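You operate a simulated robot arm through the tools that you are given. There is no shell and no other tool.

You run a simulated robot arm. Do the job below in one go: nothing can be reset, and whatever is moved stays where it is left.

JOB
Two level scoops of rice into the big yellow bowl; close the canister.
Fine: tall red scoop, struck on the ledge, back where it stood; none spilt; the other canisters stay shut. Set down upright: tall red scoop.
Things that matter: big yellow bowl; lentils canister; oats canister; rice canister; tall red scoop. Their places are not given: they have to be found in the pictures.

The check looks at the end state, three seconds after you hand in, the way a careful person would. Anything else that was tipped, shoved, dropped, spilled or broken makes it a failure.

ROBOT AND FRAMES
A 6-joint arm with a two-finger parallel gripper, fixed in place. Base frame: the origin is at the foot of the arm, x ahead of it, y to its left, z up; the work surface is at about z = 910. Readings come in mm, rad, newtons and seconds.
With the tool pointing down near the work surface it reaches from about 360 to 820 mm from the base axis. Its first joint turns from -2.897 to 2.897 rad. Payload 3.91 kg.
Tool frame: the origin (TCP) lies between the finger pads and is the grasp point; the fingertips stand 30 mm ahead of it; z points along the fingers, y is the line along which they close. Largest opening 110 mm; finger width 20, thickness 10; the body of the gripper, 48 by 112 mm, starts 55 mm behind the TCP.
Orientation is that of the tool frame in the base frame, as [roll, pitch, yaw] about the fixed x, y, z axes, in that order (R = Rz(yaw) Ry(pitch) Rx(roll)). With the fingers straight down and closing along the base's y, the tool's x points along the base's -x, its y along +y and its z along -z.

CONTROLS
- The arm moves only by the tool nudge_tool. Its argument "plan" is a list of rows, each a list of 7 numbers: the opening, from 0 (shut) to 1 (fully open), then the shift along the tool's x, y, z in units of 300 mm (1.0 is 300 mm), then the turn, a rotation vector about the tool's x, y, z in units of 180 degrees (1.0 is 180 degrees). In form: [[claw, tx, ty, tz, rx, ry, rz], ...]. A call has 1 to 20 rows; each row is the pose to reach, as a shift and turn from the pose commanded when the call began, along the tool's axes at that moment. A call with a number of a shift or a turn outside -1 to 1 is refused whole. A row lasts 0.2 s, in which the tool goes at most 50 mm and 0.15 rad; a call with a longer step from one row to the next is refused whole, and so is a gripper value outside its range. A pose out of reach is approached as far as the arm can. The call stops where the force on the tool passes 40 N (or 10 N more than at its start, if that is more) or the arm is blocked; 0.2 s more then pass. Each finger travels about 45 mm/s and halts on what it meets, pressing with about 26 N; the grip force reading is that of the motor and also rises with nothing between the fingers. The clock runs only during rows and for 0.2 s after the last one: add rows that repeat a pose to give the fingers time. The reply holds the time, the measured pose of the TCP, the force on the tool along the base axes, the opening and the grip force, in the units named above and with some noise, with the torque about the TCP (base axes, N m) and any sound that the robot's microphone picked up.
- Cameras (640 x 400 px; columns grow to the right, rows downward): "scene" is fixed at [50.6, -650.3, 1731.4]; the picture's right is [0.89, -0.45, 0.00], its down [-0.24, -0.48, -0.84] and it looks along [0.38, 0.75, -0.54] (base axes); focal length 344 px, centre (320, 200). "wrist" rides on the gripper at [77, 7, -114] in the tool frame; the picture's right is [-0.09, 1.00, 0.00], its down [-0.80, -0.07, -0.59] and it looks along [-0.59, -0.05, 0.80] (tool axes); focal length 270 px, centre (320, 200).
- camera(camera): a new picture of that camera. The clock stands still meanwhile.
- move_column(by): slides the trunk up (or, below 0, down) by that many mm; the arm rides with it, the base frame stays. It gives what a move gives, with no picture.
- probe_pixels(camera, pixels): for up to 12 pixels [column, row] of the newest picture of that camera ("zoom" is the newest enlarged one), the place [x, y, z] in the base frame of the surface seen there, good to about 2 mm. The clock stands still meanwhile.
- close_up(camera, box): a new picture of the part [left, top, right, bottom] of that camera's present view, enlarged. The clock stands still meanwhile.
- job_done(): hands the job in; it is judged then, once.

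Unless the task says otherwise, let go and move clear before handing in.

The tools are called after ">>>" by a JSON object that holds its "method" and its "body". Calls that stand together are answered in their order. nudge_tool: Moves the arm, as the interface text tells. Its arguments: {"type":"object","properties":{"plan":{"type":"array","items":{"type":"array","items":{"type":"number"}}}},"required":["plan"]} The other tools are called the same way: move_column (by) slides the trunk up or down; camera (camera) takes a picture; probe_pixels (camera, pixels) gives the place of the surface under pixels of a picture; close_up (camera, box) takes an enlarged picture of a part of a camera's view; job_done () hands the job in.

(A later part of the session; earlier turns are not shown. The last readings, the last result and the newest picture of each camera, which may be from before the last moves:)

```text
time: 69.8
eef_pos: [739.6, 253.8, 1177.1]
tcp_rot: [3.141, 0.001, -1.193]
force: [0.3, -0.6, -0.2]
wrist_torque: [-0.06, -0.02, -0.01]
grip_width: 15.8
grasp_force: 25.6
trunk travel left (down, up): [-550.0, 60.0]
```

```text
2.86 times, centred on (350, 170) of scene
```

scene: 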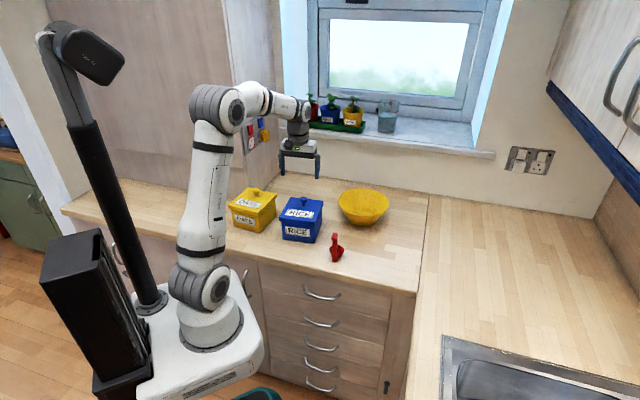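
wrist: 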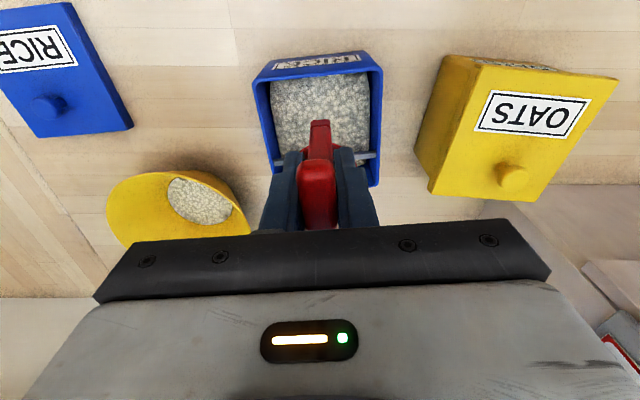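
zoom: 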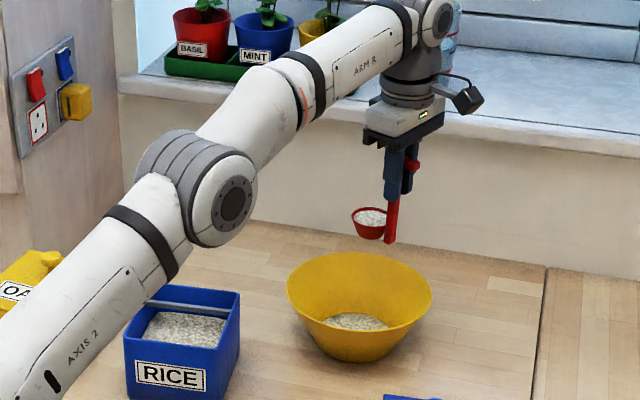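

The pose matches the first pour and the rice is still in the cup. I'll repeat the lowering and tip to 45°.

>>> {"method": "nudge_tool", "body": {"plan": [[0, 0, 0, 0.04, 0, 0, 0], [0, 0, 0, 0.1, 0, 0, 0], [0, 0, 0, 0.14, 0, 0, 0], [0, 0, 0, 0.153, 0, 0, 0], [0, 0, 0.0303, 0.156, 0.0417, 0, 0], [0, 0, 0.0603, 0.1627, 0.0833, 0, 0], [0, 0, 0.089, 0.1733, 0.125, 0, 0], [0, 0, 0.116, 0.1873, 0.1667, 0, 0], [0, 0, 0.141, 0.205, 0.2083, 0, 0], [0, 0, 0.1633, 0.2257, 0.25, 0, 0], [0, 0, 0.1633, 0.2257, 0.25, 0, 0]]}}

>>> {"method": "nudge_tool", "body": {"plan": [[0, 0, 0.0303, 0.0027, 0.0417, 0, 0], [0, 0, 0.0487, -0.0023, 0.0833, 0, 0], [0, 0, 0.0607, -0.0083, 0.125, 0, 0], [0, 0, 0.069, -0.013, 0.1667, 0, 0], [0, 0, 0.075, -0.0143, 0.2083, 0, 0], [0, 0, 0.0783, -0.0127, 0.25, 0, 0], [0, 0, 0.0783, -0.0127, 0.25, 0, 0], [0, 0, 0.0783, -0.0127, 0.25, 0, 0]]}}

>>> {"method": "close_up", "body": {"camera": "scene", "box": [340, 155, 400, 195]}}

>>> {"method": "camera", "body": {"camera": "wrist"}}

```text
time: 72.2
eef_pos: [693.9, 235.9, 1109.4]
tcp_rot: [-2.355, -0.001, -1.194]
force: [-0.1, 0.3, 0.1]
wrist_torque: [-0.04, -0.03, -0.01]
grip_width: 15.7
grasp_force: 26.0
trunk travel left (down, up): [-550.0, 60.0]
```

```text
time: 74.0
eef_pos: [676.3, 228.8, 1095.9]
tcp_rot: [-1.571, 0.0, -1.195]
force: [0.0, -0.9, 0.0]
wrist_torque: [0.0, -0.01, 0.0]
grip_width: 15.7
grasp_force: 25.7
trunk travel left (down, up): [-550.0, 60.0]
```

```text
10.00 times, centred on (370, 175) of scene
```

zoom: 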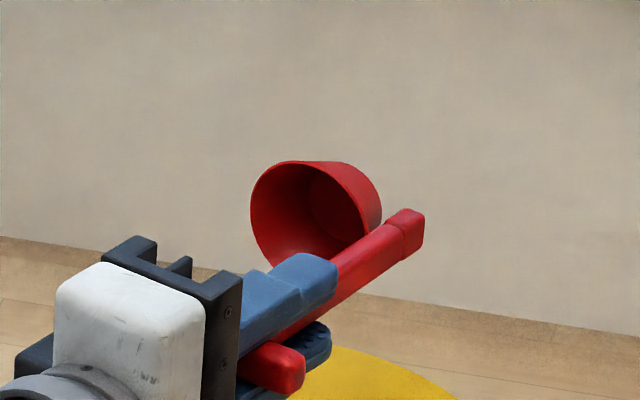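

```text
taken
```

wrist: 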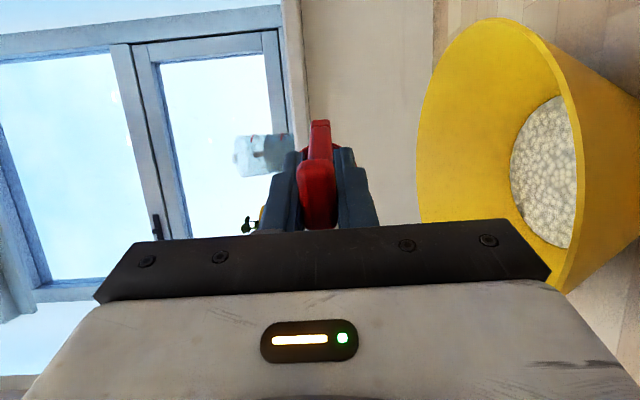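

The cup is empty again and the heap in the bowl has grown. I'll bring the scoop back upright.

>>> {"method": "nudge_tool", "body": {"plan": [[0, 0, -0.0305, 0.0013, -0.0417, 0, 0], [0, 0, -0.0607, 0.0065, -0.0833, 0, 0], [0, 0, -0.0897, 0.0156, -0.125, 0, 0], [0, 0, -0.1173, 0.0284, -0.1667, 0, 0], [0, 0, -0.1433, 0.0447, -0.2083, 0, 0], [0, 0, -0.1667, 0.0643, -0.25, 0, 0], [0, 0, -0.1873, 0.0868, -0.2917, 0, 0], [0, 0, -0.205, 0.1117, -0.3333, 0, 0], [0, 0, -0.219, 0.1387, -0.375, 0, 0], [0, 0, -0.2297, 0.1677, -0.4167, 0, 0], [0, 0, -0.2363, 0.1973, -0.4583, 0, 0], [0, 0, -0.239, 0.2277, -0.5, 0, 0], [0, 0, -0.239, 0.2277, -0.5, 0, 0]]}}

>>> {"method": "camera", "body": {"camera": "wrist"}}

>>> {"method": "close_up", "body": {"camera": "scene", "box": [280, 130, 440, 280]}}

```text
time: 76.8
eef_pos: [738.6, 254.7, 1166.6]
tcp_rot: [3.141, 0.0, -1.195]
force: [0.2, 0.5, -0.3]
wrist_torque: [-0.03, 0.01, 0.0]
grip_width: 15.7
grasp_force: 26.1
trunk travel left (down, up): [-550.0, 60.0]
```

```text
taken
```

wrist: 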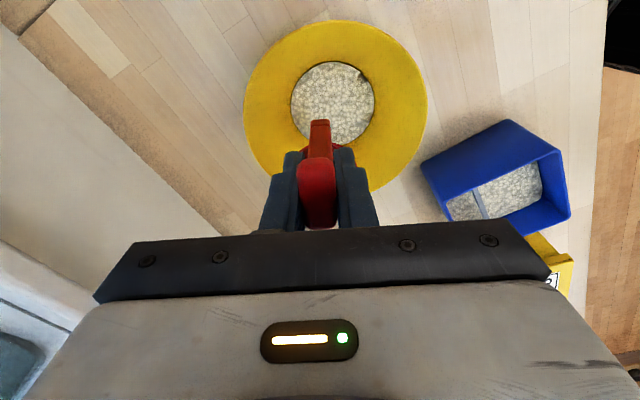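

```text
2.67 times, centred on (360, 205) of scene
```

zoom: 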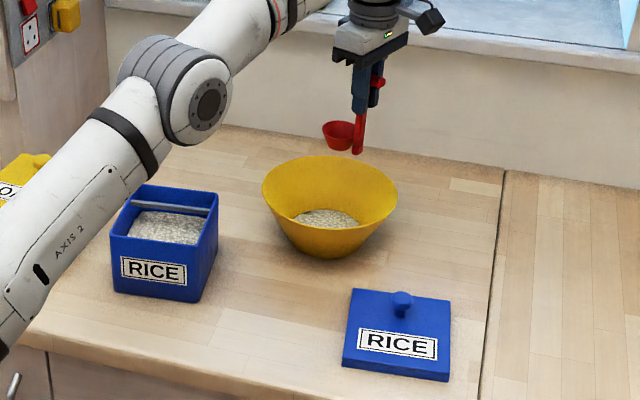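

Two scoops are in the bowl and the counter looks clean. Next I'll carry the empty scoop back to where it stood, over (490,113.5) at yaw -2.26, staying high first.

>>> {"method": "nudge_tool", "body": {"plan": [[0, 0.0066, 0.047, 0, 0, 0, 0.017], [0, 0.02, 0.141, 0, 0, 0, 0.051], [0, 0.033, 0.236, 0, 0, 0, 0.085], [0, 0.046, 0.33, 0, 0, 0, 0.119], [0, 0.059, 0.425, 0, 0, 0, 0.153], [0, 0.073, 0.519, 0, 0, 0, 0.187], [0, 0.086, 0.613, 0, 0, 0, 0.2208], [0, 0.099, 0.708, 0, 0, 0, 0.2548], [0, 0.112, 0.802, 0, 0, 0, 0.2887], [0, 0.125, 0.896, 0, 0, 0, 0.3227], [0, 0.132, 0.9436, 0, 0, 0, 0.3397], [0, 0.132, 0.9436, 0, 0, 0, 0.3397]]}}

>>> {"method": "close_up", "body": {"camera": "scene", "box": [290, 160, 390, 270]}}

>>> {"method": "camera", "body": {"camera": "wrist"}}

```text
time: 79.4
eef_pos: [490.5, 113.4, 1166.9]
tcp_rot: [-3.14, 0.001, -2.261]
force: [0.4, 0.6, 0.2]
wrist_torque: [0.02, 0.0, 0.0]
grip_width: 15.6
grasp_force: 26.2
trunk travel left (down, up): [-550.0, 60.0]
```

```text
3.64 times, centred on (340, 215) of scene
```

zoom: 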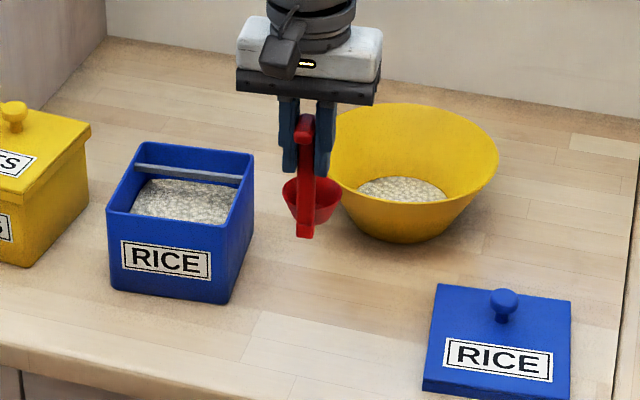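

```text
taken
```

wrist: 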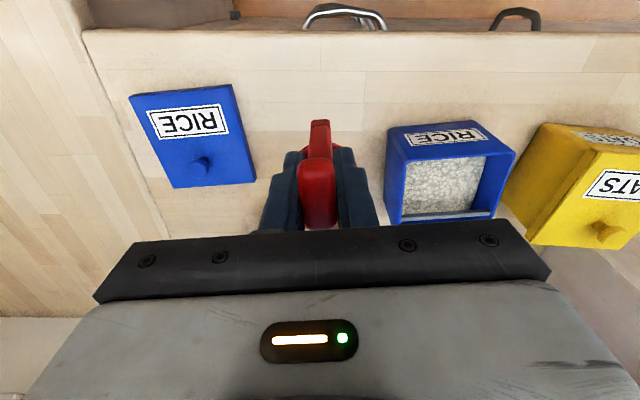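

The pose matches the pick-up pose, and the clock position over the old spot is right. I'll lower to about 10 mm above the counter.

>>> {"method": "nudge_tool", "body": {"plan": [[0, 0, 0, 0.05, 0, 0, 0], [0, 0, 0, 0.15, 0, 0, 0], [0, 0, 0, 0.27, 0, 0, 0], [0, 0, 0, 0.38, 0, 0, 0], [0, 0, 0, 0.45, 0, 0, 0], [0, 0, 0, 0.485, 0, 0, 0], [0, 0, 0, 0.485, 0, 0, 0]]}}

>>> {"method": "close_up", "body": {"camera": "scene", "box": [310, 210, 370, 270]}}

>>> {"method": "probe_pixels", "body": {"camera": "zoom", "pixels": [[230, 250], [340, 270], [300, 245], [325, 250], [270, 280], [275, 340], [275, 170], [270, 120], [330, 290], [235, 270], [300, 300], [275, 220]]}}

```text
time: 81.0
eef_pos: [490.6, 113.4, 1020.8]
tcp_rot: [3.14, 0.0, -2.261]
force: [0.2, -0.2, 0.0]
wrist_torque: [0.0, 0.0, 0.07]
grip_width: 15.8
grasp_force: 26.1
trunk travel left (down, up): [-550.0, 60.0]
```

```text
6.67 times, centred on (340, 240) of scene
```

zoom: 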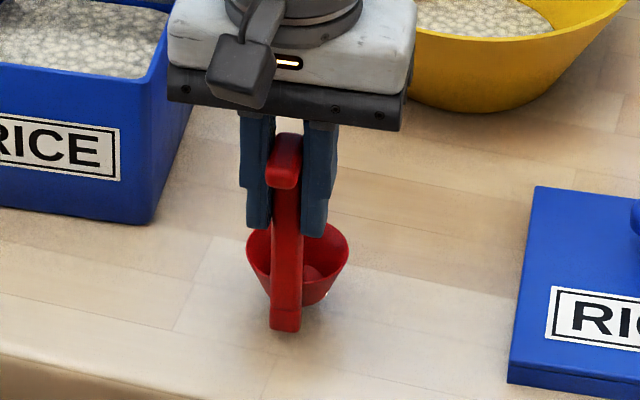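

```text
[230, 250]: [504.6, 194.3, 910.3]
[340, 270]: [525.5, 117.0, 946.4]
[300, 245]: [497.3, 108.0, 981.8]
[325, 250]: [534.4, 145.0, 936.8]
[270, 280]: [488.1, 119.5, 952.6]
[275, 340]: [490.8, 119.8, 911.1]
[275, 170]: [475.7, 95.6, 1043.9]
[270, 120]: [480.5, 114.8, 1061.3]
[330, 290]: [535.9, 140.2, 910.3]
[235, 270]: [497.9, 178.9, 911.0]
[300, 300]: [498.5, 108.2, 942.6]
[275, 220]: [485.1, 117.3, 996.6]
```

The cup hangs just above its old place. I'll check whether the scoop has leaned at all in the grip by probing the hook's top and the rim.

>>> {"method": "close_up", "body": {"camera": "scene", "box": [325, 225, 353, 263]}}

>>> {"method": "probe_pixels", "body": {"camera": "zoom", "pixels": [[275, 70], [270, 90], [262, 110], [262, 150], [270, 200], [270, 250], [270, 300], [270, 330], [200, 225], [375, 245], [345, 210], [240, 225]]}}

>>> {"method": "close_up", "body": {"camera": "wrist", "box": [260, 90, 380, 240]}}

```text
10.53 times, centred on (339, 244) of scene
```

zoom: 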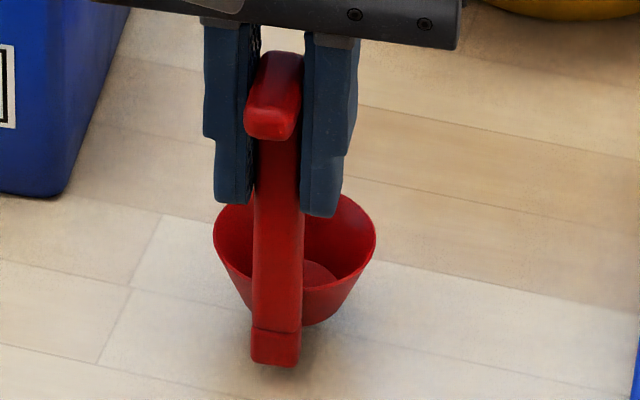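

```text
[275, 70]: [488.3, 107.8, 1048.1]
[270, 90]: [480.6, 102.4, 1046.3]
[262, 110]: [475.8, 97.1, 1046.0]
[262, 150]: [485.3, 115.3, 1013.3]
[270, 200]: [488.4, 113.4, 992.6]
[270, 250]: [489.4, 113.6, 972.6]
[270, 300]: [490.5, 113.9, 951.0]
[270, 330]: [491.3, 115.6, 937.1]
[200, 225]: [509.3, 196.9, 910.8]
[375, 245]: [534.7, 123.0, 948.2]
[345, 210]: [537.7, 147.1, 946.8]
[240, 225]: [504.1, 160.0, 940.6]
```

```text
2.67 times, centred on (320, 165) of wrist
```

zoom: 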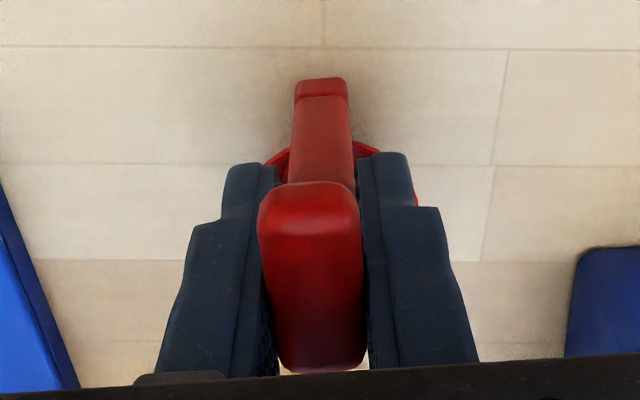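

The handle leans no more than about 2°, within the probe noise, so it will stand flat. I'll lower it the last centimetre in small steps, watching for light contact.

>>> {"method": "nudge_tool", "body": {"plan": [[0, 0, 0, 0.008, 0, 0, 0], [0, 0, 0, 0.016, 0, 0, 0], [0, 0, 0, 0.024, 0, 0, 0], [0, 0, 0, 0.03, 0, 0, 0], [0, 0, 0, 0.03, 0, 0, 0]]}}

```text
time: 82.2
eef_pos: [490.9, 113.9, 1013.4]
tcp_rot: [-3.14, 0.0, -2.261]
force: [-0.4, -0.5, -0.3]
wrist_torque: [0.01, -0.01, 0.02]
grip_width: 15.5
grasp_force: 25.6
trunk travel left (down, up): [-550.0, 60.0]
```

>>> {"method": "nudge_tool", "body": {"plan": [[0, 0, 0, 0.004, 0, 0, 0], [0, 0, 0, 0.008, 0, 0, 0]]}}

>>> {"method": "close_up", "body": {"camera": "scene", "box": [325, 225, 353, 263]}}

```text
time: 82.8
eef_pos: [490.2, 113.2, 1010.5]
tcp_rot: [-3.14, 0.003, -2.259]
force: [-0.8, 0.2, 9.0]
wrist_torque: [0.1, -0.03, 0.0]
grip_width: 15.6
grasp_force: 25.9
trunk travel left (down, up): [-550.0, 60.0]
```

```text
10.53 times, centred on (339, 244) of scene
```

zoom: 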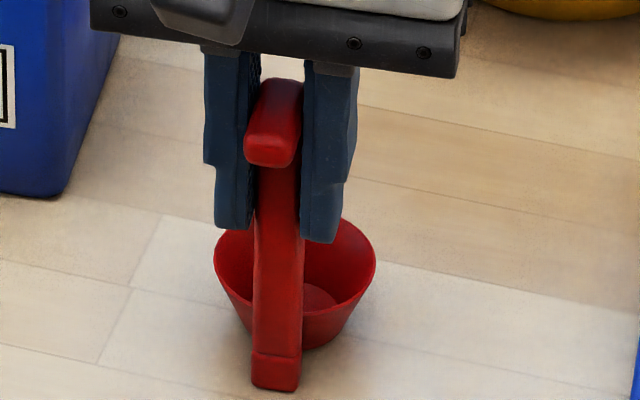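

The scoop is on the counter (9 N at z=1010.5, with almost no torque). I'll ease the pressure and open the fingers slowly.

>>> {"method": "nudge_tool", "body": {"plan": [[0, 0, 0, -0.003, 0, 0, 0], [0.16, 0, 0, -0.003, 0, 0, 0], [0.22, 0, 0, -0.003, 0, 0, 0], [0.3, 0, 0, -0.003, 0, 0, 0], [0.4, 0, 0, -0.003, 0, 0, 0], [0.5, 0, 0, -0.003, 0, 0, 0], [0.5, 0, 0, -0.003, 0, 0, 0], [0.5, 0, 0, -0.003, 0, 0, 0]]}}

>>> {"method": "close_up", "body": {"camera": "scene", "box": [325, 225, 353, 263]}}

>>> {"method": "close_up", "body": {"camera": "wrist", "box": [220, 80, 420, 240]}}

```text
time: 84.6
eef_pos: [492.1, 112.5, 1010.0]
tcp_rot: [-3.141, 0.0, -2.259]
force: [-0.1, 0.1, -0.2]
wrist_torque: [0.0, 0.01, -0.03]
grip_width: 54.9
grasp_force: 0.0
trunk travel left (down, up): [-550.0, 60.0]
```

```text
10.53 times, centred on (339, 244) of scene
```

zoom: 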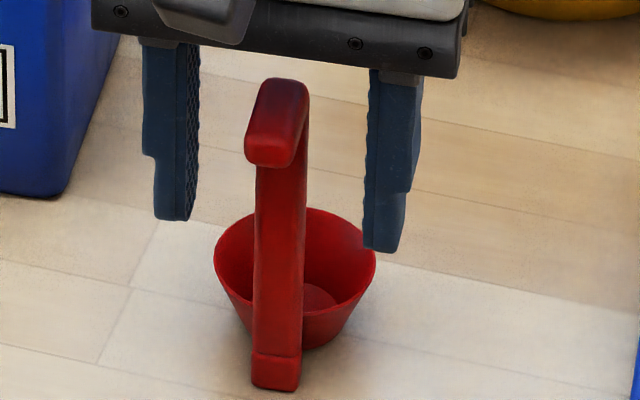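

```text
2.50 times, centred on (320, 160) of wrist
```

zoom: 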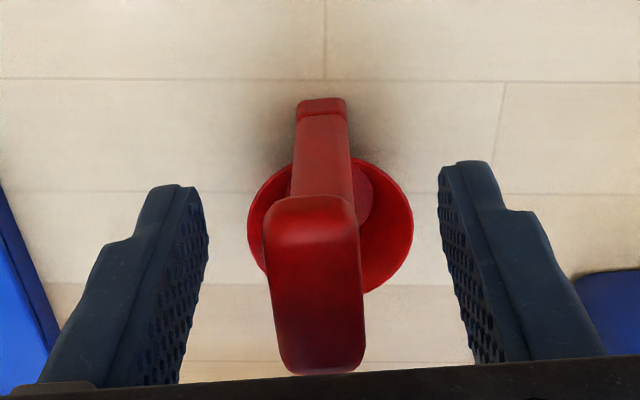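

The scoop stands on its own, upright, in its old place. I'll rise straight up clear of the hook and check it.

>>> {"method": "nudge_tool", "body": {"plan": [[0.5, 0, 0, -0.03, 0, 0, 0], [0.5, 0, 0, -0.1, 0, 0, 0], [0.5, 0, 0, -0.2, 0, 0, 0], [0.5, 0, 0, -0.33, 0, 0, 0], [0.5, 0, 0, -0.46, 0, 0, 0], [0.5, 0, 0, -0.533, 0, 0, 0], [0.5, 0, 0, -0.533, 0, 0, 0]]}}

>>> {"method": "close_up", "body": {"camera": "scene", "box": [310, 170, 410, 270]}}

>>> {"method": "camera", "body": {"camera": "wrist"}}

```text
time: 86.2
eef_pos: [493.4, 114.2, 1171.1]
tcp_rot: [3.141, -0.001, -2.261]
force: [0.0, -0.1, -0.3]
wrist_torque: [0.01, -0.01, -0.03]
grip_width: 55.1
grasp_force: 0.1
trunk travel left (down, up): [-550.0, 60.0]
```

```text
4.00 times, centred on (360, 220) of scene
```

zoom: 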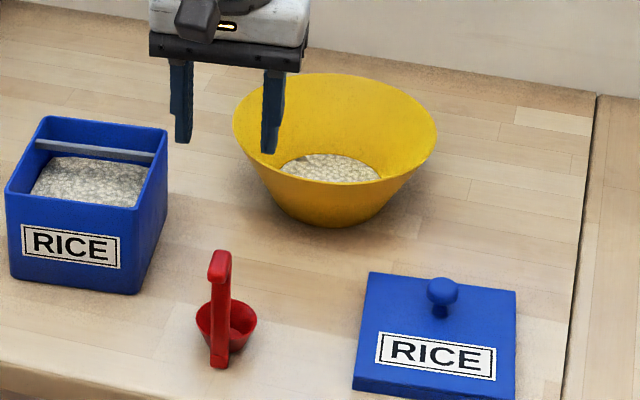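

```text
taken
```

wrist: 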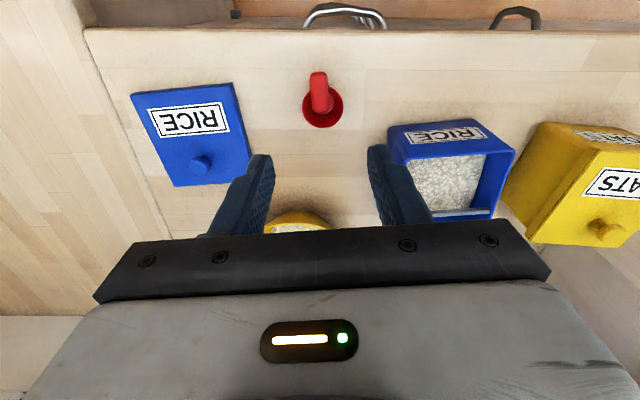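

The scoop matches its original picture position ((220,258) hook, (219,363) foot). Now I'll go over the lid and check alignment with its knob.

>>> {"method": "nudge_tool", "body": {"plan": [[0.6, -0.03, -0.06, 0, 0, 0, -0.0005], [0.6, -0.09, -0.17, 0, 0, 0, -0.001], [0.6, -0.16, -0.3, 0, 0, 0, -0.002], [0.6, -0.23, -0.43, 0, 0, 0, -0.003], [0.6, -0.285, -0.55, 0.05, 0, 0, -0.0035], [0.6, -0.314, -0.605, 0.15, 0, 0, -0.0035], [0.6, -0.314, -0.605, 0.25, 0, 0, -0.0035], [0.6, -0.314, -0.605, 0.25, 0, 0, -0.0035]]}}

>>> {"method": "camera", "body": {"camera": "wrist"}}

>>> {"method": "close_up", "body": {"camera": "wrist", "box": [220, 60, 420, 220]}}

```text
time: 88.0
eef_pos: [691.0, 70.1, 1096.1]
tcp_rot: [3.141, 0.002, -2.25]
force: [-0.3, -0.5, -0.5]
wrist_torque: [-0.01, 0.03, 0.02]
grip_width: 65.9
grasp_force: 0.1
trunk travel left (down, up): [-550.0, 60.0]
```

```text
taken
```

wrist: 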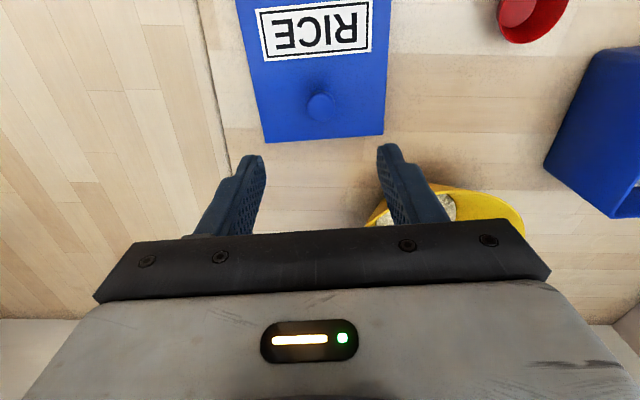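

```text
2.50 times, centred on (320, 140) of wrist
```

zoom: 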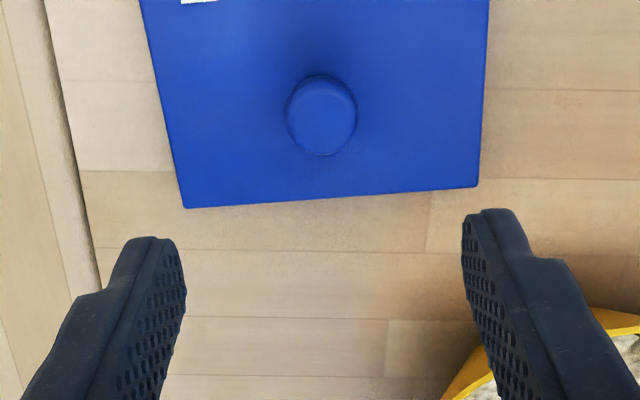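

The knob is at (321,113) in the zoom, nearly centred. I'll probe it and the lid corners for exact placement.

>>> {"method": "probe_pixels", "body": {"camera": "zoom", "pixels": [[300, 110], [342, 110], [321, 118], [321, 135], [321, 95], [321, 148], [185, 203], [475, 183], [315, 170], [165, 100], [484, 100], [310, 125]]}}

>>> {"method": "probe_pixels", "body": {"camera": "wrist", "pixels": [[320, 106], [240, 4], [388, 4], [381, 132], [266, 139], [320, 100], [312, 104], [328, 104], [250, 60], [385, 60], [320, 30], [325, 60]]}}

```text
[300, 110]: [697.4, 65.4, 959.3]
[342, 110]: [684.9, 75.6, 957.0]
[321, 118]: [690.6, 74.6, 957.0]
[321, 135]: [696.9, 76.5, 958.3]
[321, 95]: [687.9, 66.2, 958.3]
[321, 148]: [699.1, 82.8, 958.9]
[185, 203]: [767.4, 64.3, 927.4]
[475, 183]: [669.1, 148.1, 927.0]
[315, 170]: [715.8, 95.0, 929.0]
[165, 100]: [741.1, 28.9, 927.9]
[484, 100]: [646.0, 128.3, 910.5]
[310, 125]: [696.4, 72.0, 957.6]
```

```text
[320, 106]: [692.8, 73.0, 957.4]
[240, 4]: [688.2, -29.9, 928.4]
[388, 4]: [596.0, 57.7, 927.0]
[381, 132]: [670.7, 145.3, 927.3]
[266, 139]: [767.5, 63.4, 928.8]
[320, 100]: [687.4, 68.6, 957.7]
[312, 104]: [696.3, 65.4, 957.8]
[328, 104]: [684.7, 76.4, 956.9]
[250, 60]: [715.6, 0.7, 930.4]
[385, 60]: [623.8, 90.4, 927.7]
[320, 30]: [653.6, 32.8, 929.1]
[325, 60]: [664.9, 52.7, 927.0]
```

The knob centre is about (691.5,72), within 1–2 mm of my TCP, and the lid has not moved. I'll descend to z≈964 and close on it.

>>> {"method": "nudge_tool", "body": {"plan": [[0.6, 0, 0, 0.06, 0, 0, 0], [0.6, 0, 0, 0.16, 0, 0, 0], [0.6, 0, 0, 0.28, 0, 0, 0], [0.6, 0, 0, 0.37, 0, 0, 0], [0.6, 0, 0, 0.42, 0, 0, 0], [0.6, 0, 0, 0.44, 0, 0, 0], [0.6, 0, 0, 0.44, 0, 0, 0]]}}

>>> {"method": "nudge_tool", "body": {"plan": [[0.4, 0, 0, 0, 0, 0, 0], [0.25, 0, 0, 0, 0, 0, 0], [0.1, 0, 0, 0, 0, 0, 0], [0.1, 0, 0, 0, 0, 0, 0], [0.1, 0, 0, 0, 0, 0, 0], [0.1, 0, 0, 0, 0, 0, 0]]}}

>>> {"method": "close_up", "body": {"camera": "scene", "box": [340, 200, 430, 270]}}

```text
time: 89.6
eef_pos: [690.4, 69.6, 963.9]
tcp_rot: [-3.141, 0.0, -2.25]
force: [0.0, 0.0, 0.3]
wrist_torque: [0.0, -0.03, 0.01]
grip_width: 66.1
grasp_force: 0.2
trunk travel left (down, up): [-550.0, 60.0]
```

```text
time: 91.0
eef_pos: [690.2, 71.6, 963.3]
tcp_rot: [-3.141, 0.0, -2.251]
force: [0.6, -0.1, 0.5]
wrist_torque: [-0.02, -0.02, -0.02]
grip_width: 26.3
grasp_force: 25.9
trunk travel left (down, up): [-550.0, 60.0]
```

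```text
5.71 times, centred on (385, 235) of scene
```

zoom: 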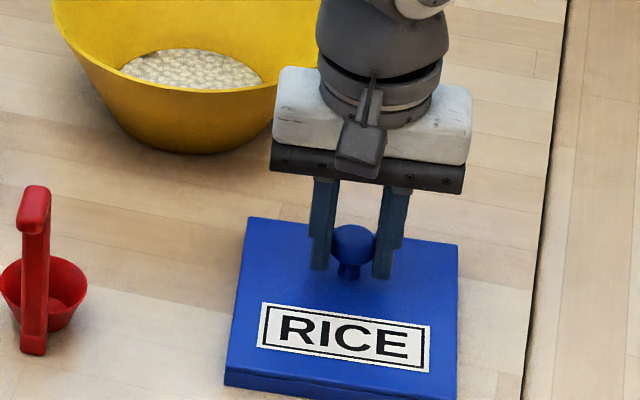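

The lid is gripped again (26.3 mm). I'll lift it straight up to z≈1175, clear of everything.

>>> {"method": "nudge_tool", "body": {"plan": [[0.1, 0, 0, -0.015, 0, 0, 0], [0.1, 0, 0, -0.06, 0, 0, 0], [0.1, 0, 0, -0.15, 0, 0, 0], [0.1, 0, 0, -0.27, 0, 0, 0], [0.1, 0, 0, -0.4, 0, 0, 0], [0.1, 0, 0, -0.53, 0, 0, 0], [0.1, 0, 0, -0.65, 0, 0, 0], [0.1, 0, 0, -0.707, 0, 0, 0], [0.1, 0, 0, -0.707, 0, 0, 0]]}}

>>> {"method": "close_up", "body": {"camera": "scene", "box": [270, 150, 440, 270]}}

>>> {"method": "close_up", "body": {"camera": "scene", "box": [275, 190, 335, 245]}}

>>> {"method": "probe_pixels", "body": {"camera": "zoom", "pixels": [[162, 170], [420, 200], [435, 90], [240, 62], [225, 110], [400, 140], [300, 180], [180, 185], [395, 205], [320, 78], [245, 75], [420, 95]]}}

```text
time: 93.0
eef_pos: [690.3, 69.3, 1175.8]
tcp_rot: [3.142, 0.001, -2.25]
force: [-0.2, -0.1, -0.4]
wrist_torque: [0.03, 0.0, -0.01]
grip_width: 26.1
grasp_force: 26.0
trunk travel left (down, up): [-550.0, 60.0]
```

```text
3.33 times, centred on (355, 210) of scene
```

zoom: 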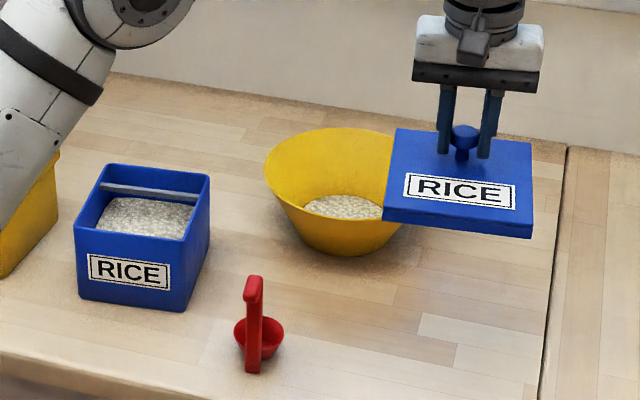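

```text
7.27 times, centred on (305, 218) of scene
```

zoom: 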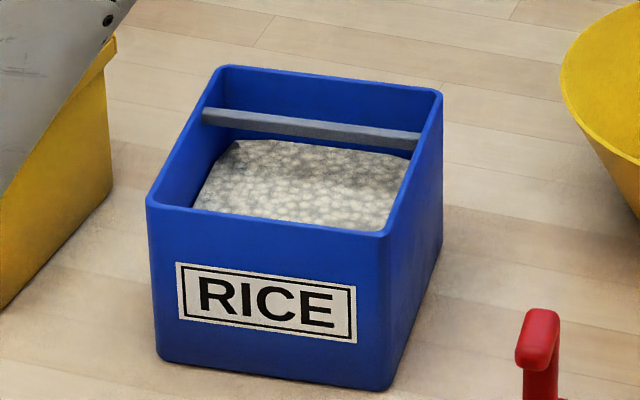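

```text
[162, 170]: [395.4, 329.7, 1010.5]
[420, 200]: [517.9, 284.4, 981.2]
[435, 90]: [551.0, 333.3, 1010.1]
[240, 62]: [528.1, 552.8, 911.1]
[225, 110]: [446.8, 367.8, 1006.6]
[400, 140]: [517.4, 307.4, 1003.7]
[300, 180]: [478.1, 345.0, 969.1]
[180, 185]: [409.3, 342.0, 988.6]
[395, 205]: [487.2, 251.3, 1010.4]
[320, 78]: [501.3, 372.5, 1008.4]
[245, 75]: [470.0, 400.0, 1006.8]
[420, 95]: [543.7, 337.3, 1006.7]
```

The canister sits exactly where it was (same corner pixels as before), and the lid hangs level. I'll carry it back, most of the way in this move.

>>> {"method": "nudge_tool", "body": {"plan": [[0.1, -0.0155, 0.0674, 0, 0, 0, 0], [0.1, -0.0403, 0.175, 0, 0, 0, 0], [0.1, -0.072, 0.313, 0, 0, 0, 0], [0.1, -0.1037, 0.45, 0, 0, 0, 0], [0.1, -0.1353, 0.5875, 0, 0, 0, 0], [0.1, -0.167, 0.725, 0, 0, 0, 0], [0.1, -0.1987, 0.8625, 0, 0, 0, 0], [0.1, -0.2237, 0.9713, 0, 0, 0, 0], [0.1, -0.2237, 0.9713, 0, 0, 0, 0]]}}

>>> {"method": "nudge_tool", "body": {"plan": [[0.1, -0.012, 0.052, 0, 0, 0, 0], [0.1, -0.025, 0.11, 0, 0, 0, 0], [0.1, -0.032, 0.1387, 0, 0, 0, 0], [0.1, -0.032, 0.1387, 0, 0, 0, 0]]}}

>>> {"method": "camera", "body": {"camera": "wrist"}}

>>> {"method": "close_up", "body": {"camera": "scene", "box": [230, 150, 390, 270]}}

```text
time: 95.0
eef_pos: [505.0, 305.1, 1176.1]
tcp_rot: [-3.14, 0.0, -2.249]
force: [0.4, 0.2, -0.3]
wrist_torque: [0.0, 0.01, 0.0]
grip_width: 26.3
grasp_force: 26.4
trunk travel left (down, up): [-550.0, 60.0]
```

```text
time: 96.0
eef_pos: [478.0, 339.6, 1176.8]
tcp_rot: [3.141, -0.001, -2.25]
force: [-0.4, 0.1, -1.0]
wrist_torque: [0.04, 0.0, 0.0]
grip_width: 26.2
grasp_force: 26.2
trunk travel left (down, up): [-550.0, 60.0]
```

```text
taken
```

wrist: 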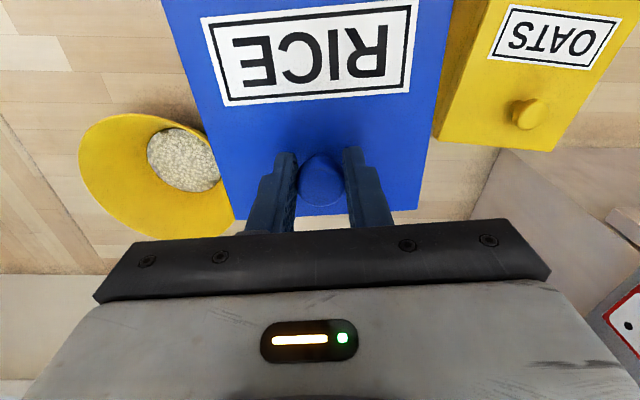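

```text
3.33 times, centred on (310, 210) of scene
```

zoom: 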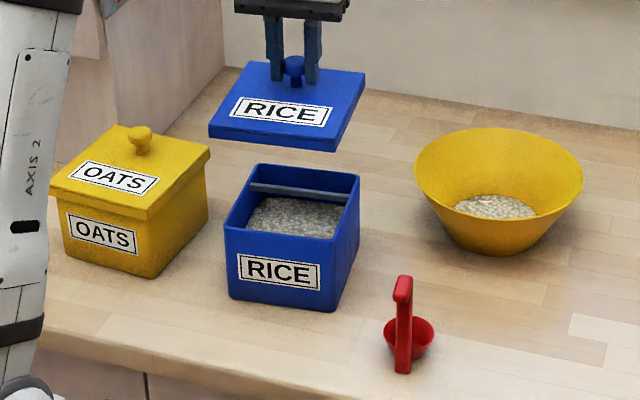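

The wrist view matches the one taken when the lid was first lifted (label and knob pixels within 2 px). I'll probe the lid's corners to confirm they stand over the canister's original lid corners.

>>> {"method": "close_up", "body": {"camera": "scene", "box": [275, 160, 335, 200]}}

>>> {"method": "probe_pixels", "body": {"camera": "zoom", "pixels": [[80, 255], [395, 300], [80, 270], [390, 320], [480, 130], [200, 95], [100, 245], [380, 285], [470, 140], [240, 290], [90, 280], [385, 335]]}}

>>> {"method": "probe_pixels", "body": {"camera": "wrist", "pixels": [[168, 5], [448, 5], [430, 190], [232, 212], [300, 180], [340, 180], [200, 110], [435, 110], [320, 150], [320, 195], [400, 200], [250, 205]]}}

```text
10.00 times, centred on (305, 180) of scene
```

zoom: 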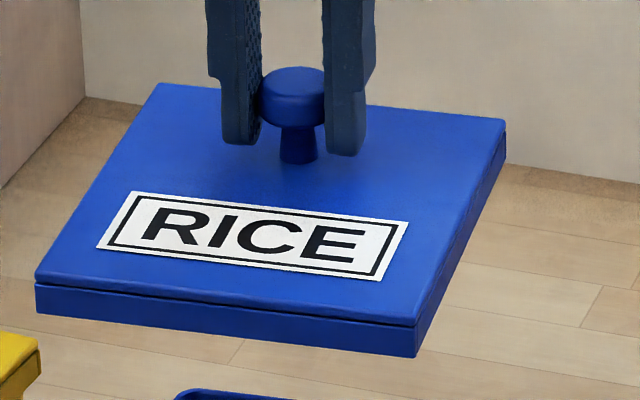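

```text
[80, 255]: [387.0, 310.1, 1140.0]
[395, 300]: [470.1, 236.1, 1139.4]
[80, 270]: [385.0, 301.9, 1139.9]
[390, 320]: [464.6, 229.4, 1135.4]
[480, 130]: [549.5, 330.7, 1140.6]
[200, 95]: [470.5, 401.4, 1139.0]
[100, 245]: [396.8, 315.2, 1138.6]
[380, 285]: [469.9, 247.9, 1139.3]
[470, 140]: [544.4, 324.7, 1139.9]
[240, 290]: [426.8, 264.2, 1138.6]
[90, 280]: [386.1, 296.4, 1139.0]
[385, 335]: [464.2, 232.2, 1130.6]
```

```text
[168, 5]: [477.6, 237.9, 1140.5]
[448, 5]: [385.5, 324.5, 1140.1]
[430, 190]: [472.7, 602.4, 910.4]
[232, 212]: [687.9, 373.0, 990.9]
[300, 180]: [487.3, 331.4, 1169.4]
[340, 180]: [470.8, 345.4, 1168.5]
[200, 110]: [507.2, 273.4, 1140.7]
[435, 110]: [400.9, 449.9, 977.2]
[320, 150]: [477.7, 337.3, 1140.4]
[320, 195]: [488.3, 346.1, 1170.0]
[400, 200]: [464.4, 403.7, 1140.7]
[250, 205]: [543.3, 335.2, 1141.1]
```

I'll probe the actual corner pixels of the hanging lid.

>>> {"method": "probe_pixels", "body": {"camera": "zoom", "pixels": [[40, 278], [412, 321], [502, 122], [160, 87], [40, 285], [414, 330], [40, 308], [414, 352], [230, 300], [460, 220], [100, 180], [330, 103]]}}

```text
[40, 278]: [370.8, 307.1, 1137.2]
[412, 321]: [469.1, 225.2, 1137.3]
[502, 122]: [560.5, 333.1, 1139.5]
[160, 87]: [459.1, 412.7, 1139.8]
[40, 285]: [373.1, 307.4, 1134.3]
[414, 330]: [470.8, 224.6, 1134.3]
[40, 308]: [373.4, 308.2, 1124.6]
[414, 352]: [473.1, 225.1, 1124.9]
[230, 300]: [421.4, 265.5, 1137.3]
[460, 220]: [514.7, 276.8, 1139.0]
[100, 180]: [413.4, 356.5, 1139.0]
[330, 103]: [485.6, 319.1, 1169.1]
```

The lid corners lie within 1–3 mm of the original ones and the centre is off by only about 1 mm. I'll lower it to just above the rim.

>>> {"method": "nudge_tool", "body": {"plan": [[0.1, 0, 0, 0.04, 0, 0, 0], [0.1, 0, 0, 0.12, 0, 0, 0], [0.1, 0, 0, 0.2, 0, 0, 0], [0.1, 0, 0, 0.27, 0, 0, 0], [0.1, 0, 0, 0.315, 0, 0, 0], [0.1, 0, 0, 0.335, 0, 0, 0], [0.1, 0, 0, 0.335, 0, 0, 0]]}}

>>> {"method": "close_up", "body": {"camera": "scene", "box": [270, 180, 340, 245]}}

```text
time: 97.6
eef_pos: [480.3, 339.2, 1074.4]
tcp_rot: [3.141, 0.001, -2.249]
force: [-0.6, -0.1, -0.7]
wrist_torque: [-0.01, -0.02, 0.0]
grip_width: 26.4
grasp_force: 25.9
trunk travel left (down, up): [-550.0, 60.0]
```

```text
6.15 times, centred on (305, 212) of scene
```

zoom: 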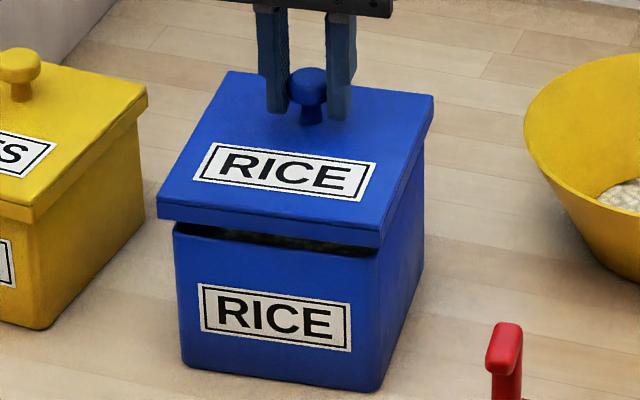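

The lid is square above the canister, about 10 mm clear. I'll lower it slowly and watch the force.

>>> {"method": "nudge_tool", "body": {"plan": [[0.1, 0, 0, 0.01, 0, 0, 0], [0.1, 0, 0, 0.02, 0, 0, 0], [0.1, 0, 0, 0.03, 0, 0, 0], [0.1, 0, 0, 0.04, 0, 0, 0], [0.1, 0, 0, 0.05, 0, 0, 0], [0.1, 0, 0, 0.06, 0, 0, 0]]}}

>>> {"method": "close_up", "body": {"camera": "scene", "box": [270, 180, 340, 245]}}

```text
time: 99.0
eef_pos: [480.2, 339.5, 1056.5]
tcp_rot: [3.14, -0.002, -2.25]
force: [-0.2, 0.2, -0.1]
wrist_torque: [-0.01, 0.01, -0.01]
grip_width: 26.1
grasp_force: 26.2
trunk travel left (down, up): [-550.0, 60.0]
```

```text
6.15 times, centred on (305, 212) of scene
```

zoom: 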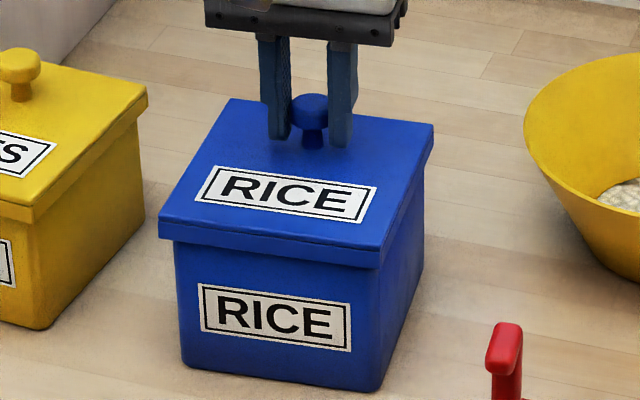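

The lid is sliding over the rim with no resistance (z=1056.5). I'll keep pressing gently toward its seat.

>>> {"method": "nudge_tool", "body": {"plan": [[0.1, 0, 0, 0.006, 0, 0, 0], [0.1, 0, 0, 0.012, 0, 0, 0], [0.1, 0, 0, 0.018, 0, 0, 0], [0.1, 0, 0, 0.022, 0, 0, 0]]}}

```text
time: 100.0
eef_pos: [480.4, 339.6, 1051.8]
tcp_rot: [3.14, 0.001, -2.251]
force: [-0.8, 0.3, 6.4]
wrist_torque: [0.2, -0.18, 0.01]
grip_width: 26.2
grasp_force: 25.7
trunk travel left (down, up): [-550.0, 60.0]
```

Contact has begun (6.4 N) but there has been no snap yet. I'll press down further in small steps, listening for it.

>>> {"method": "nudge_tool", "body": {"plan": [[0.1, 0, 0, 0.004, 0, 0, 0], [0.1, 0, 0, 0.008, 0, 0, 0], [0.1, 0, 0, 0.008, 0, 0, 0]]}}

```text
time: 100.8
eef_pos: [478.9, 339.9, 1050.7]
tcp_rot: [3.142, 0.002, -2.251]
force: [0.2, -0.5, 15.7]
wrist_torque: [0.49, -0.39, 0.0]
grip_width: 26.2
grasp_force: 26.1
trunk travel left (down, up): [-550.0, 60.0]
```

Force is 15.7 N without a snap, and the torque puts the reaction at the canister's back edge, so the front may be slightly high. I'll look before pressing more.

>>> {"method": "close_up", "body": {"camera": "scene", "box": [275, 195, 335, 245]}}

>>> {"method": "probe_pixels", "body": {"camera": "zoom", "pixels": [[140, 165], [350, 198], [415, 65], [205, 35], [150, 180], [340, 215], [140, 190], [345, 222], [250, 170], [390, 120], [170, 110], [300, 50]]}}

>>> {"method": "close_up", "body": {"camera": "wrist", "box": [160, 0, 480, 240]}}

```text
8.00 times, centred on (305, 220) of scene
```

zoom: 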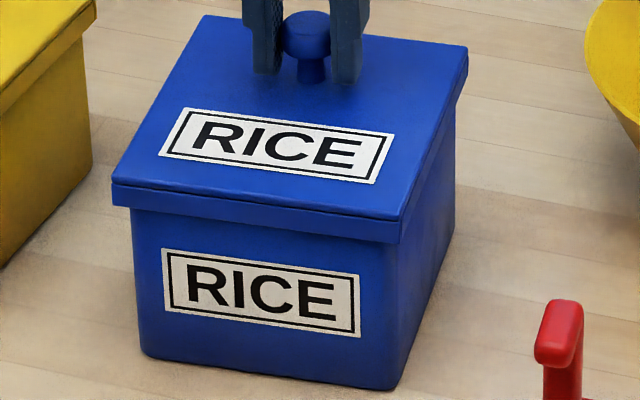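

```text
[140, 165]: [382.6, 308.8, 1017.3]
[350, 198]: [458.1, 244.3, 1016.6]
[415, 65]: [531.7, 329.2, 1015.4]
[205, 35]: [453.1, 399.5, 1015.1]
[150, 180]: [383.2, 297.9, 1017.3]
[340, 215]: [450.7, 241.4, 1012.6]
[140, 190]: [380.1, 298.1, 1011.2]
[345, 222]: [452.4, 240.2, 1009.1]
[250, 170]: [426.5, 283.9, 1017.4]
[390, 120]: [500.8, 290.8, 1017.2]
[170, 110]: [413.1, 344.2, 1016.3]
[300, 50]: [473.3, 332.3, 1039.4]
```

```text
1.67 times, centred on (320, 120) of wrist
```

zoom: 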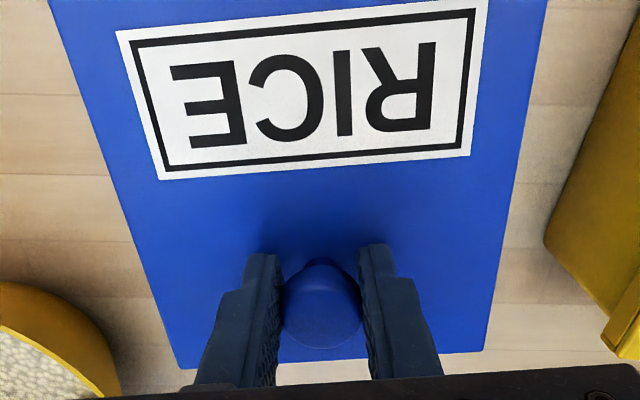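

The lid reads 1017 at the front and 1015 at the back, nearly seated but about 1 mm high in front. I'll tilt the tool a degree to lower the front and press a little more.

>>> {"method": "nudge_tool", "body": {"plan": [[0.1, 0, 0, 0, 0, -0.004, 0], [0.1, 0, 0, 0, 0, -0.008, 0], [0.1, 0, 0, 0.004, 0, -0.008, 0], [0.1, 0, 0, 0.006, 0, -0.008, 0]]}}

```text
time: 101.8
eef_pos: [478.0, 336.4, 1048.6]
tcp_rot: [3.14, 0.026, -2.25]
force: [-4.3, -10.4, 10.6]
wrist_torque: [-0.4, 0.2, 0.01]
grip_width: 26.2
grasp_force: 25.6
trunk travel left (down, up): [-550.0, 60.0]
heard: snap
```

The snap came: the lid is seated. I'll undo the tilt and take the load off before opening the fingers.

>>> {"method": "nudge_tool", "body": {"plan": [[0.1, 0, 0, -0.006, 0, 0.004, 0], [0.1, 0, 0, -0.012, 0, 0.008, 0], [0.1, 0, 0, -0.015, 0, 0.008, 0], [0.1, 0, 0, -0.015, 0, 0.008, 0]]}}

>>> {"method": "close_up", "body": {"camera": "scene", "box": [275, 195, 335, 245]}}

>>> {"method": "probe_pixels", "body": {"camera": "zoom", "pixels": [[140, 165], [350, 198], [415, 65], [205, 35], [150, 180], [250, 170], [390, 120], [170, 110], [300, 50], [400, 50], [130, 185], [385, 210]]}}

```text
time: 102.8
eef_pos: [480.1, 339.4, 1050.6]
tcp_rot: [3.141, -0.001, -2.25]
force: [-0.5, -0.5, -0.8]
wrist_torque: [0.01, -0.03, 0.01]
grip_width: 26.5
grasp_force: 26.1
trunk travel left (down, up): [-550.0, 60.0]
heard: snap
```

```text
8.00 times, centred on (305, 220) of scene
```

zoom: 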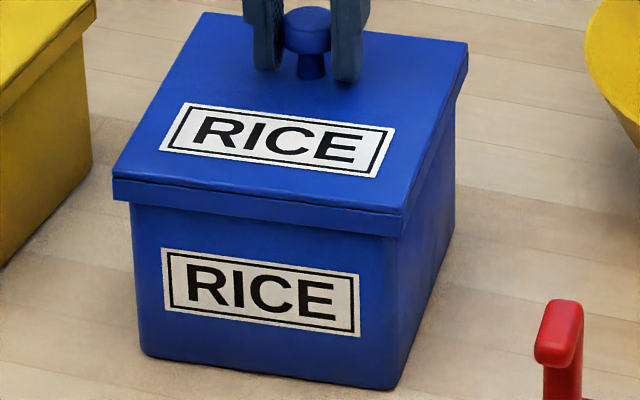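

```text
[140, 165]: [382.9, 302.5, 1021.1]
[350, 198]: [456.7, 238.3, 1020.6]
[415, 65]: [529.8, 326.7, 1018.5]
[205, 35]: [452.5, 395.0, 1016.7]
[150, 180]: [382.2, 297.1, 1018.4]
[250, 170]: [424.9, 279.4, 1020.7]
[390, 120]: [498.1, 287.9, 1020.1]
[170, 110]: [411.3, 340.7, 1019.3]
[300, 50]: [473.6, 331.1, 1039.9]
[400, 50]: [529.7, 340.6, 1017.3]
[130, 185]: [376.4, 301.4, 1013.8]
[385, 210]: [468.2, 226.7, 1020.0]
```

A second snap was heard as I raised: the lid popped back off (its front now reads 1020.6), because my fingers had slid down the knob. I'll release it where it rests and press it home from above with closed fingertips instead.

>>> {"method": "nudge_tool", "body": {"plan": [[0.1, 0, 0, 0.003, 0, 0, 0], [0.3, 0, 0, 0.003, 0, 0, 0], [0.45, 0, 0, 0.003, 0, 0, 0], [0.6, 0, 0, 0.003, 0, 0, 0], [0.6, 0, 0, 0.003, 0, 0, 0], [0.6, 0, 0, 0.003, 0, 0, 0]]}}

>>> {"method": "close_up", "body": {"camera": "scene", "box": [275, 195, 335, 245]}}

>>> {"method": "probe_pixels", "body": {"camera": "zoom", "pixels": [[140, 165], [350, 198], [415, 65], [205, 35], [150, 180], [250, 170], [390, 120], [170, 110], [300, 50], [400, 50], [130, 185], [385, 210]]}}

```text
time: 104.2
eef_pos: [479.4, 338.7, 1050.3]
tcp_rot: [-3.141, 0.0, -2.25]
force: [-0.7, 0.2, 0.1]
wrist_torque: [0.01, -0.04, 0.02]
grip_width: 66.4
grasp_force: 0.1
trunk travel left (down, up): [-550.0, 60.0]
```

```text
8.00 times, centred on (305, 220) of scene
```

zoom: 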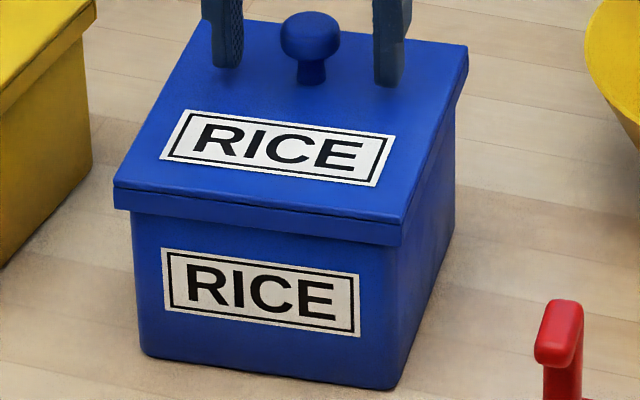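

```text
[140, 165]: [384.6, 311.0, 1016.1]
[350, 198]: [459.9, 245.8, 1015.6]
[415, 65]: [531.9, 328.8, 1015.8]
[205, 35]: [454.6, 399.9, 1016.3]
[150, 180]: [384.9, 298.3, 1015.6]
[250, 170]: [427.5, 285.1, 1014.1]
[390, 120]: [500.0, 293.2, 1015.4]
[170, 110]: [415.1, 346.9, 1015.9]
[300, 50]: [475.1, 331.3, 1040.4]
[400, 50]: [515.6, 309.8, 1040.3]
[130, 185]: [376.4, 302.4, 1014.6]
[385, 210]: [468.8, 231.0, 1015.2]
```

The lid now lies flat at z≈1015–1016 all over, as originally. I'll rise, close the fingers, and move over the lid's centre to press it home.

>>> {"method": "nudge_tool", "body": {"plan": [[0.6, 0, 0, -0.03, 0, 0, 0], [0.6, 0, 0, -0.12, 0, 0, 0], [0.6, 0, 0, -0.23, 0, 0, 0], [0.4, 0.03, 0, -0.23, 0, 0, 0], [0.25, 0.07, 0, -0.23, 0, 0, 0], [0.1, 0.11, 0, -0.23, 0, 0, 0], [0, 0.11, 0, -0.23, 0, 0, 0], [0, 0.11, 0, -0.23, 0, 0, 0], [0, 0.11, 0, -0.2, 0, 0, 0], [0, 0.11, 0, -0.1, 0, 0, 0], [0, 0.11, 0, -0.02, 0, 0, 0], [0, 0.11, 0, 0.0, 0, 0, 0]]}}

>>> {"method": "close_up", "body": {"camera": "scene", "box": [265, 165, 345, 245]}}

>>> {"method": "camera", "body": {"camera": "wrist"}}

```text
time: 106.8
eef_pos: [458.5, 313.1, 1050.1]
tcp_rot: [3.14, -0.001, -2.25]
force: [0.3, -0.1, -0.3]
wrist_torque: [0.0, -0.01, -0.02]
grip_width: 0.0
grasp_force: 25.7
trunk travel left (down, up): [-550.0, 60.0]
```

```text
5.00 times, centred on (305, 205) of scene
```

zoom: 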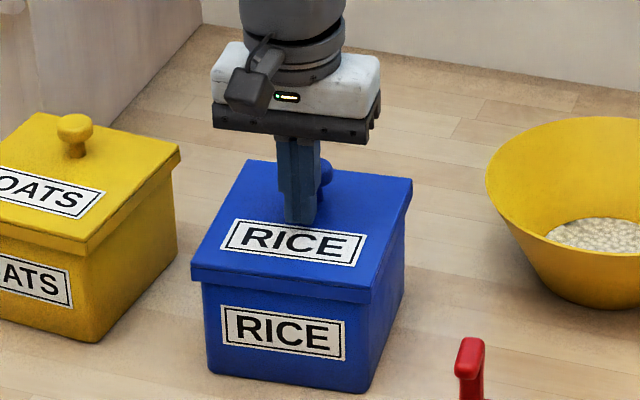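

```text
taken
```

wrist: 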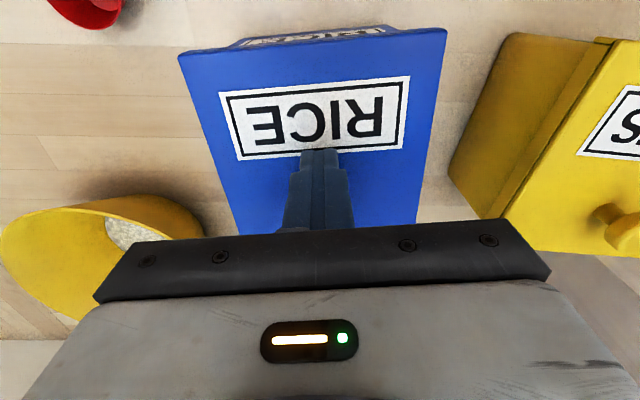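

The closed fingertips are just above the lid's centre with the knob clear behind. I'll press down slowly until it snaps.

>>> {"method": "nudge_tool", "body": {"plan": [[0, 0, 0, 0.006, 0, 0, 0], [0, 0, 0, 0.01, 0, 0, 0], [0, 0, 0, 0.014, 0, 0, 0], [0, 0, 0, 0.018, 0, 0, 0], [0, 0, 0, 0.022, 0, 0, 0]]}}

```text
time: 108.0
eef_pos: [459.5, 312.9, 1044.5]
tcp_rot: [-3.14, 0.001, -2.249]
force: [0.4, -1.0, 8.8]
wrist_torque: [0.0, -0.01, 0.01]
grip_width: 0.0
grasp_force: 25.8
trunk travel left (down, up): [-550.0, 60.0]
```

>>> {"method": "nudge_tool", "body": {"plan": [[0, 0, 0, 0.004, 0, 0, 0], [0, 0, 0, 0.008, 0, 0, 0], [0, 0, 0, 0.012, 0, 0, 0], [0, 0, 0, 0.012, 0, 0, 0]]}}

```text
time: 108.9
eef_pos: [459.4, 314.4, 1045.3]
tcp_rot: [-3.138, 0.011, -2.249]
force: [-4.1, -4.0, 15.9]
wrist_torque: [-0.16, 0.2, 0.0]
grip_width: 0.3
grasp_force: 25.7
trunk travel left (down, up): [-550.0, 60.0]
stopped in row 4: the force on the tool passed its limit at 42 N (the readings are from after the stop); the commanded pose is now the measured one
```

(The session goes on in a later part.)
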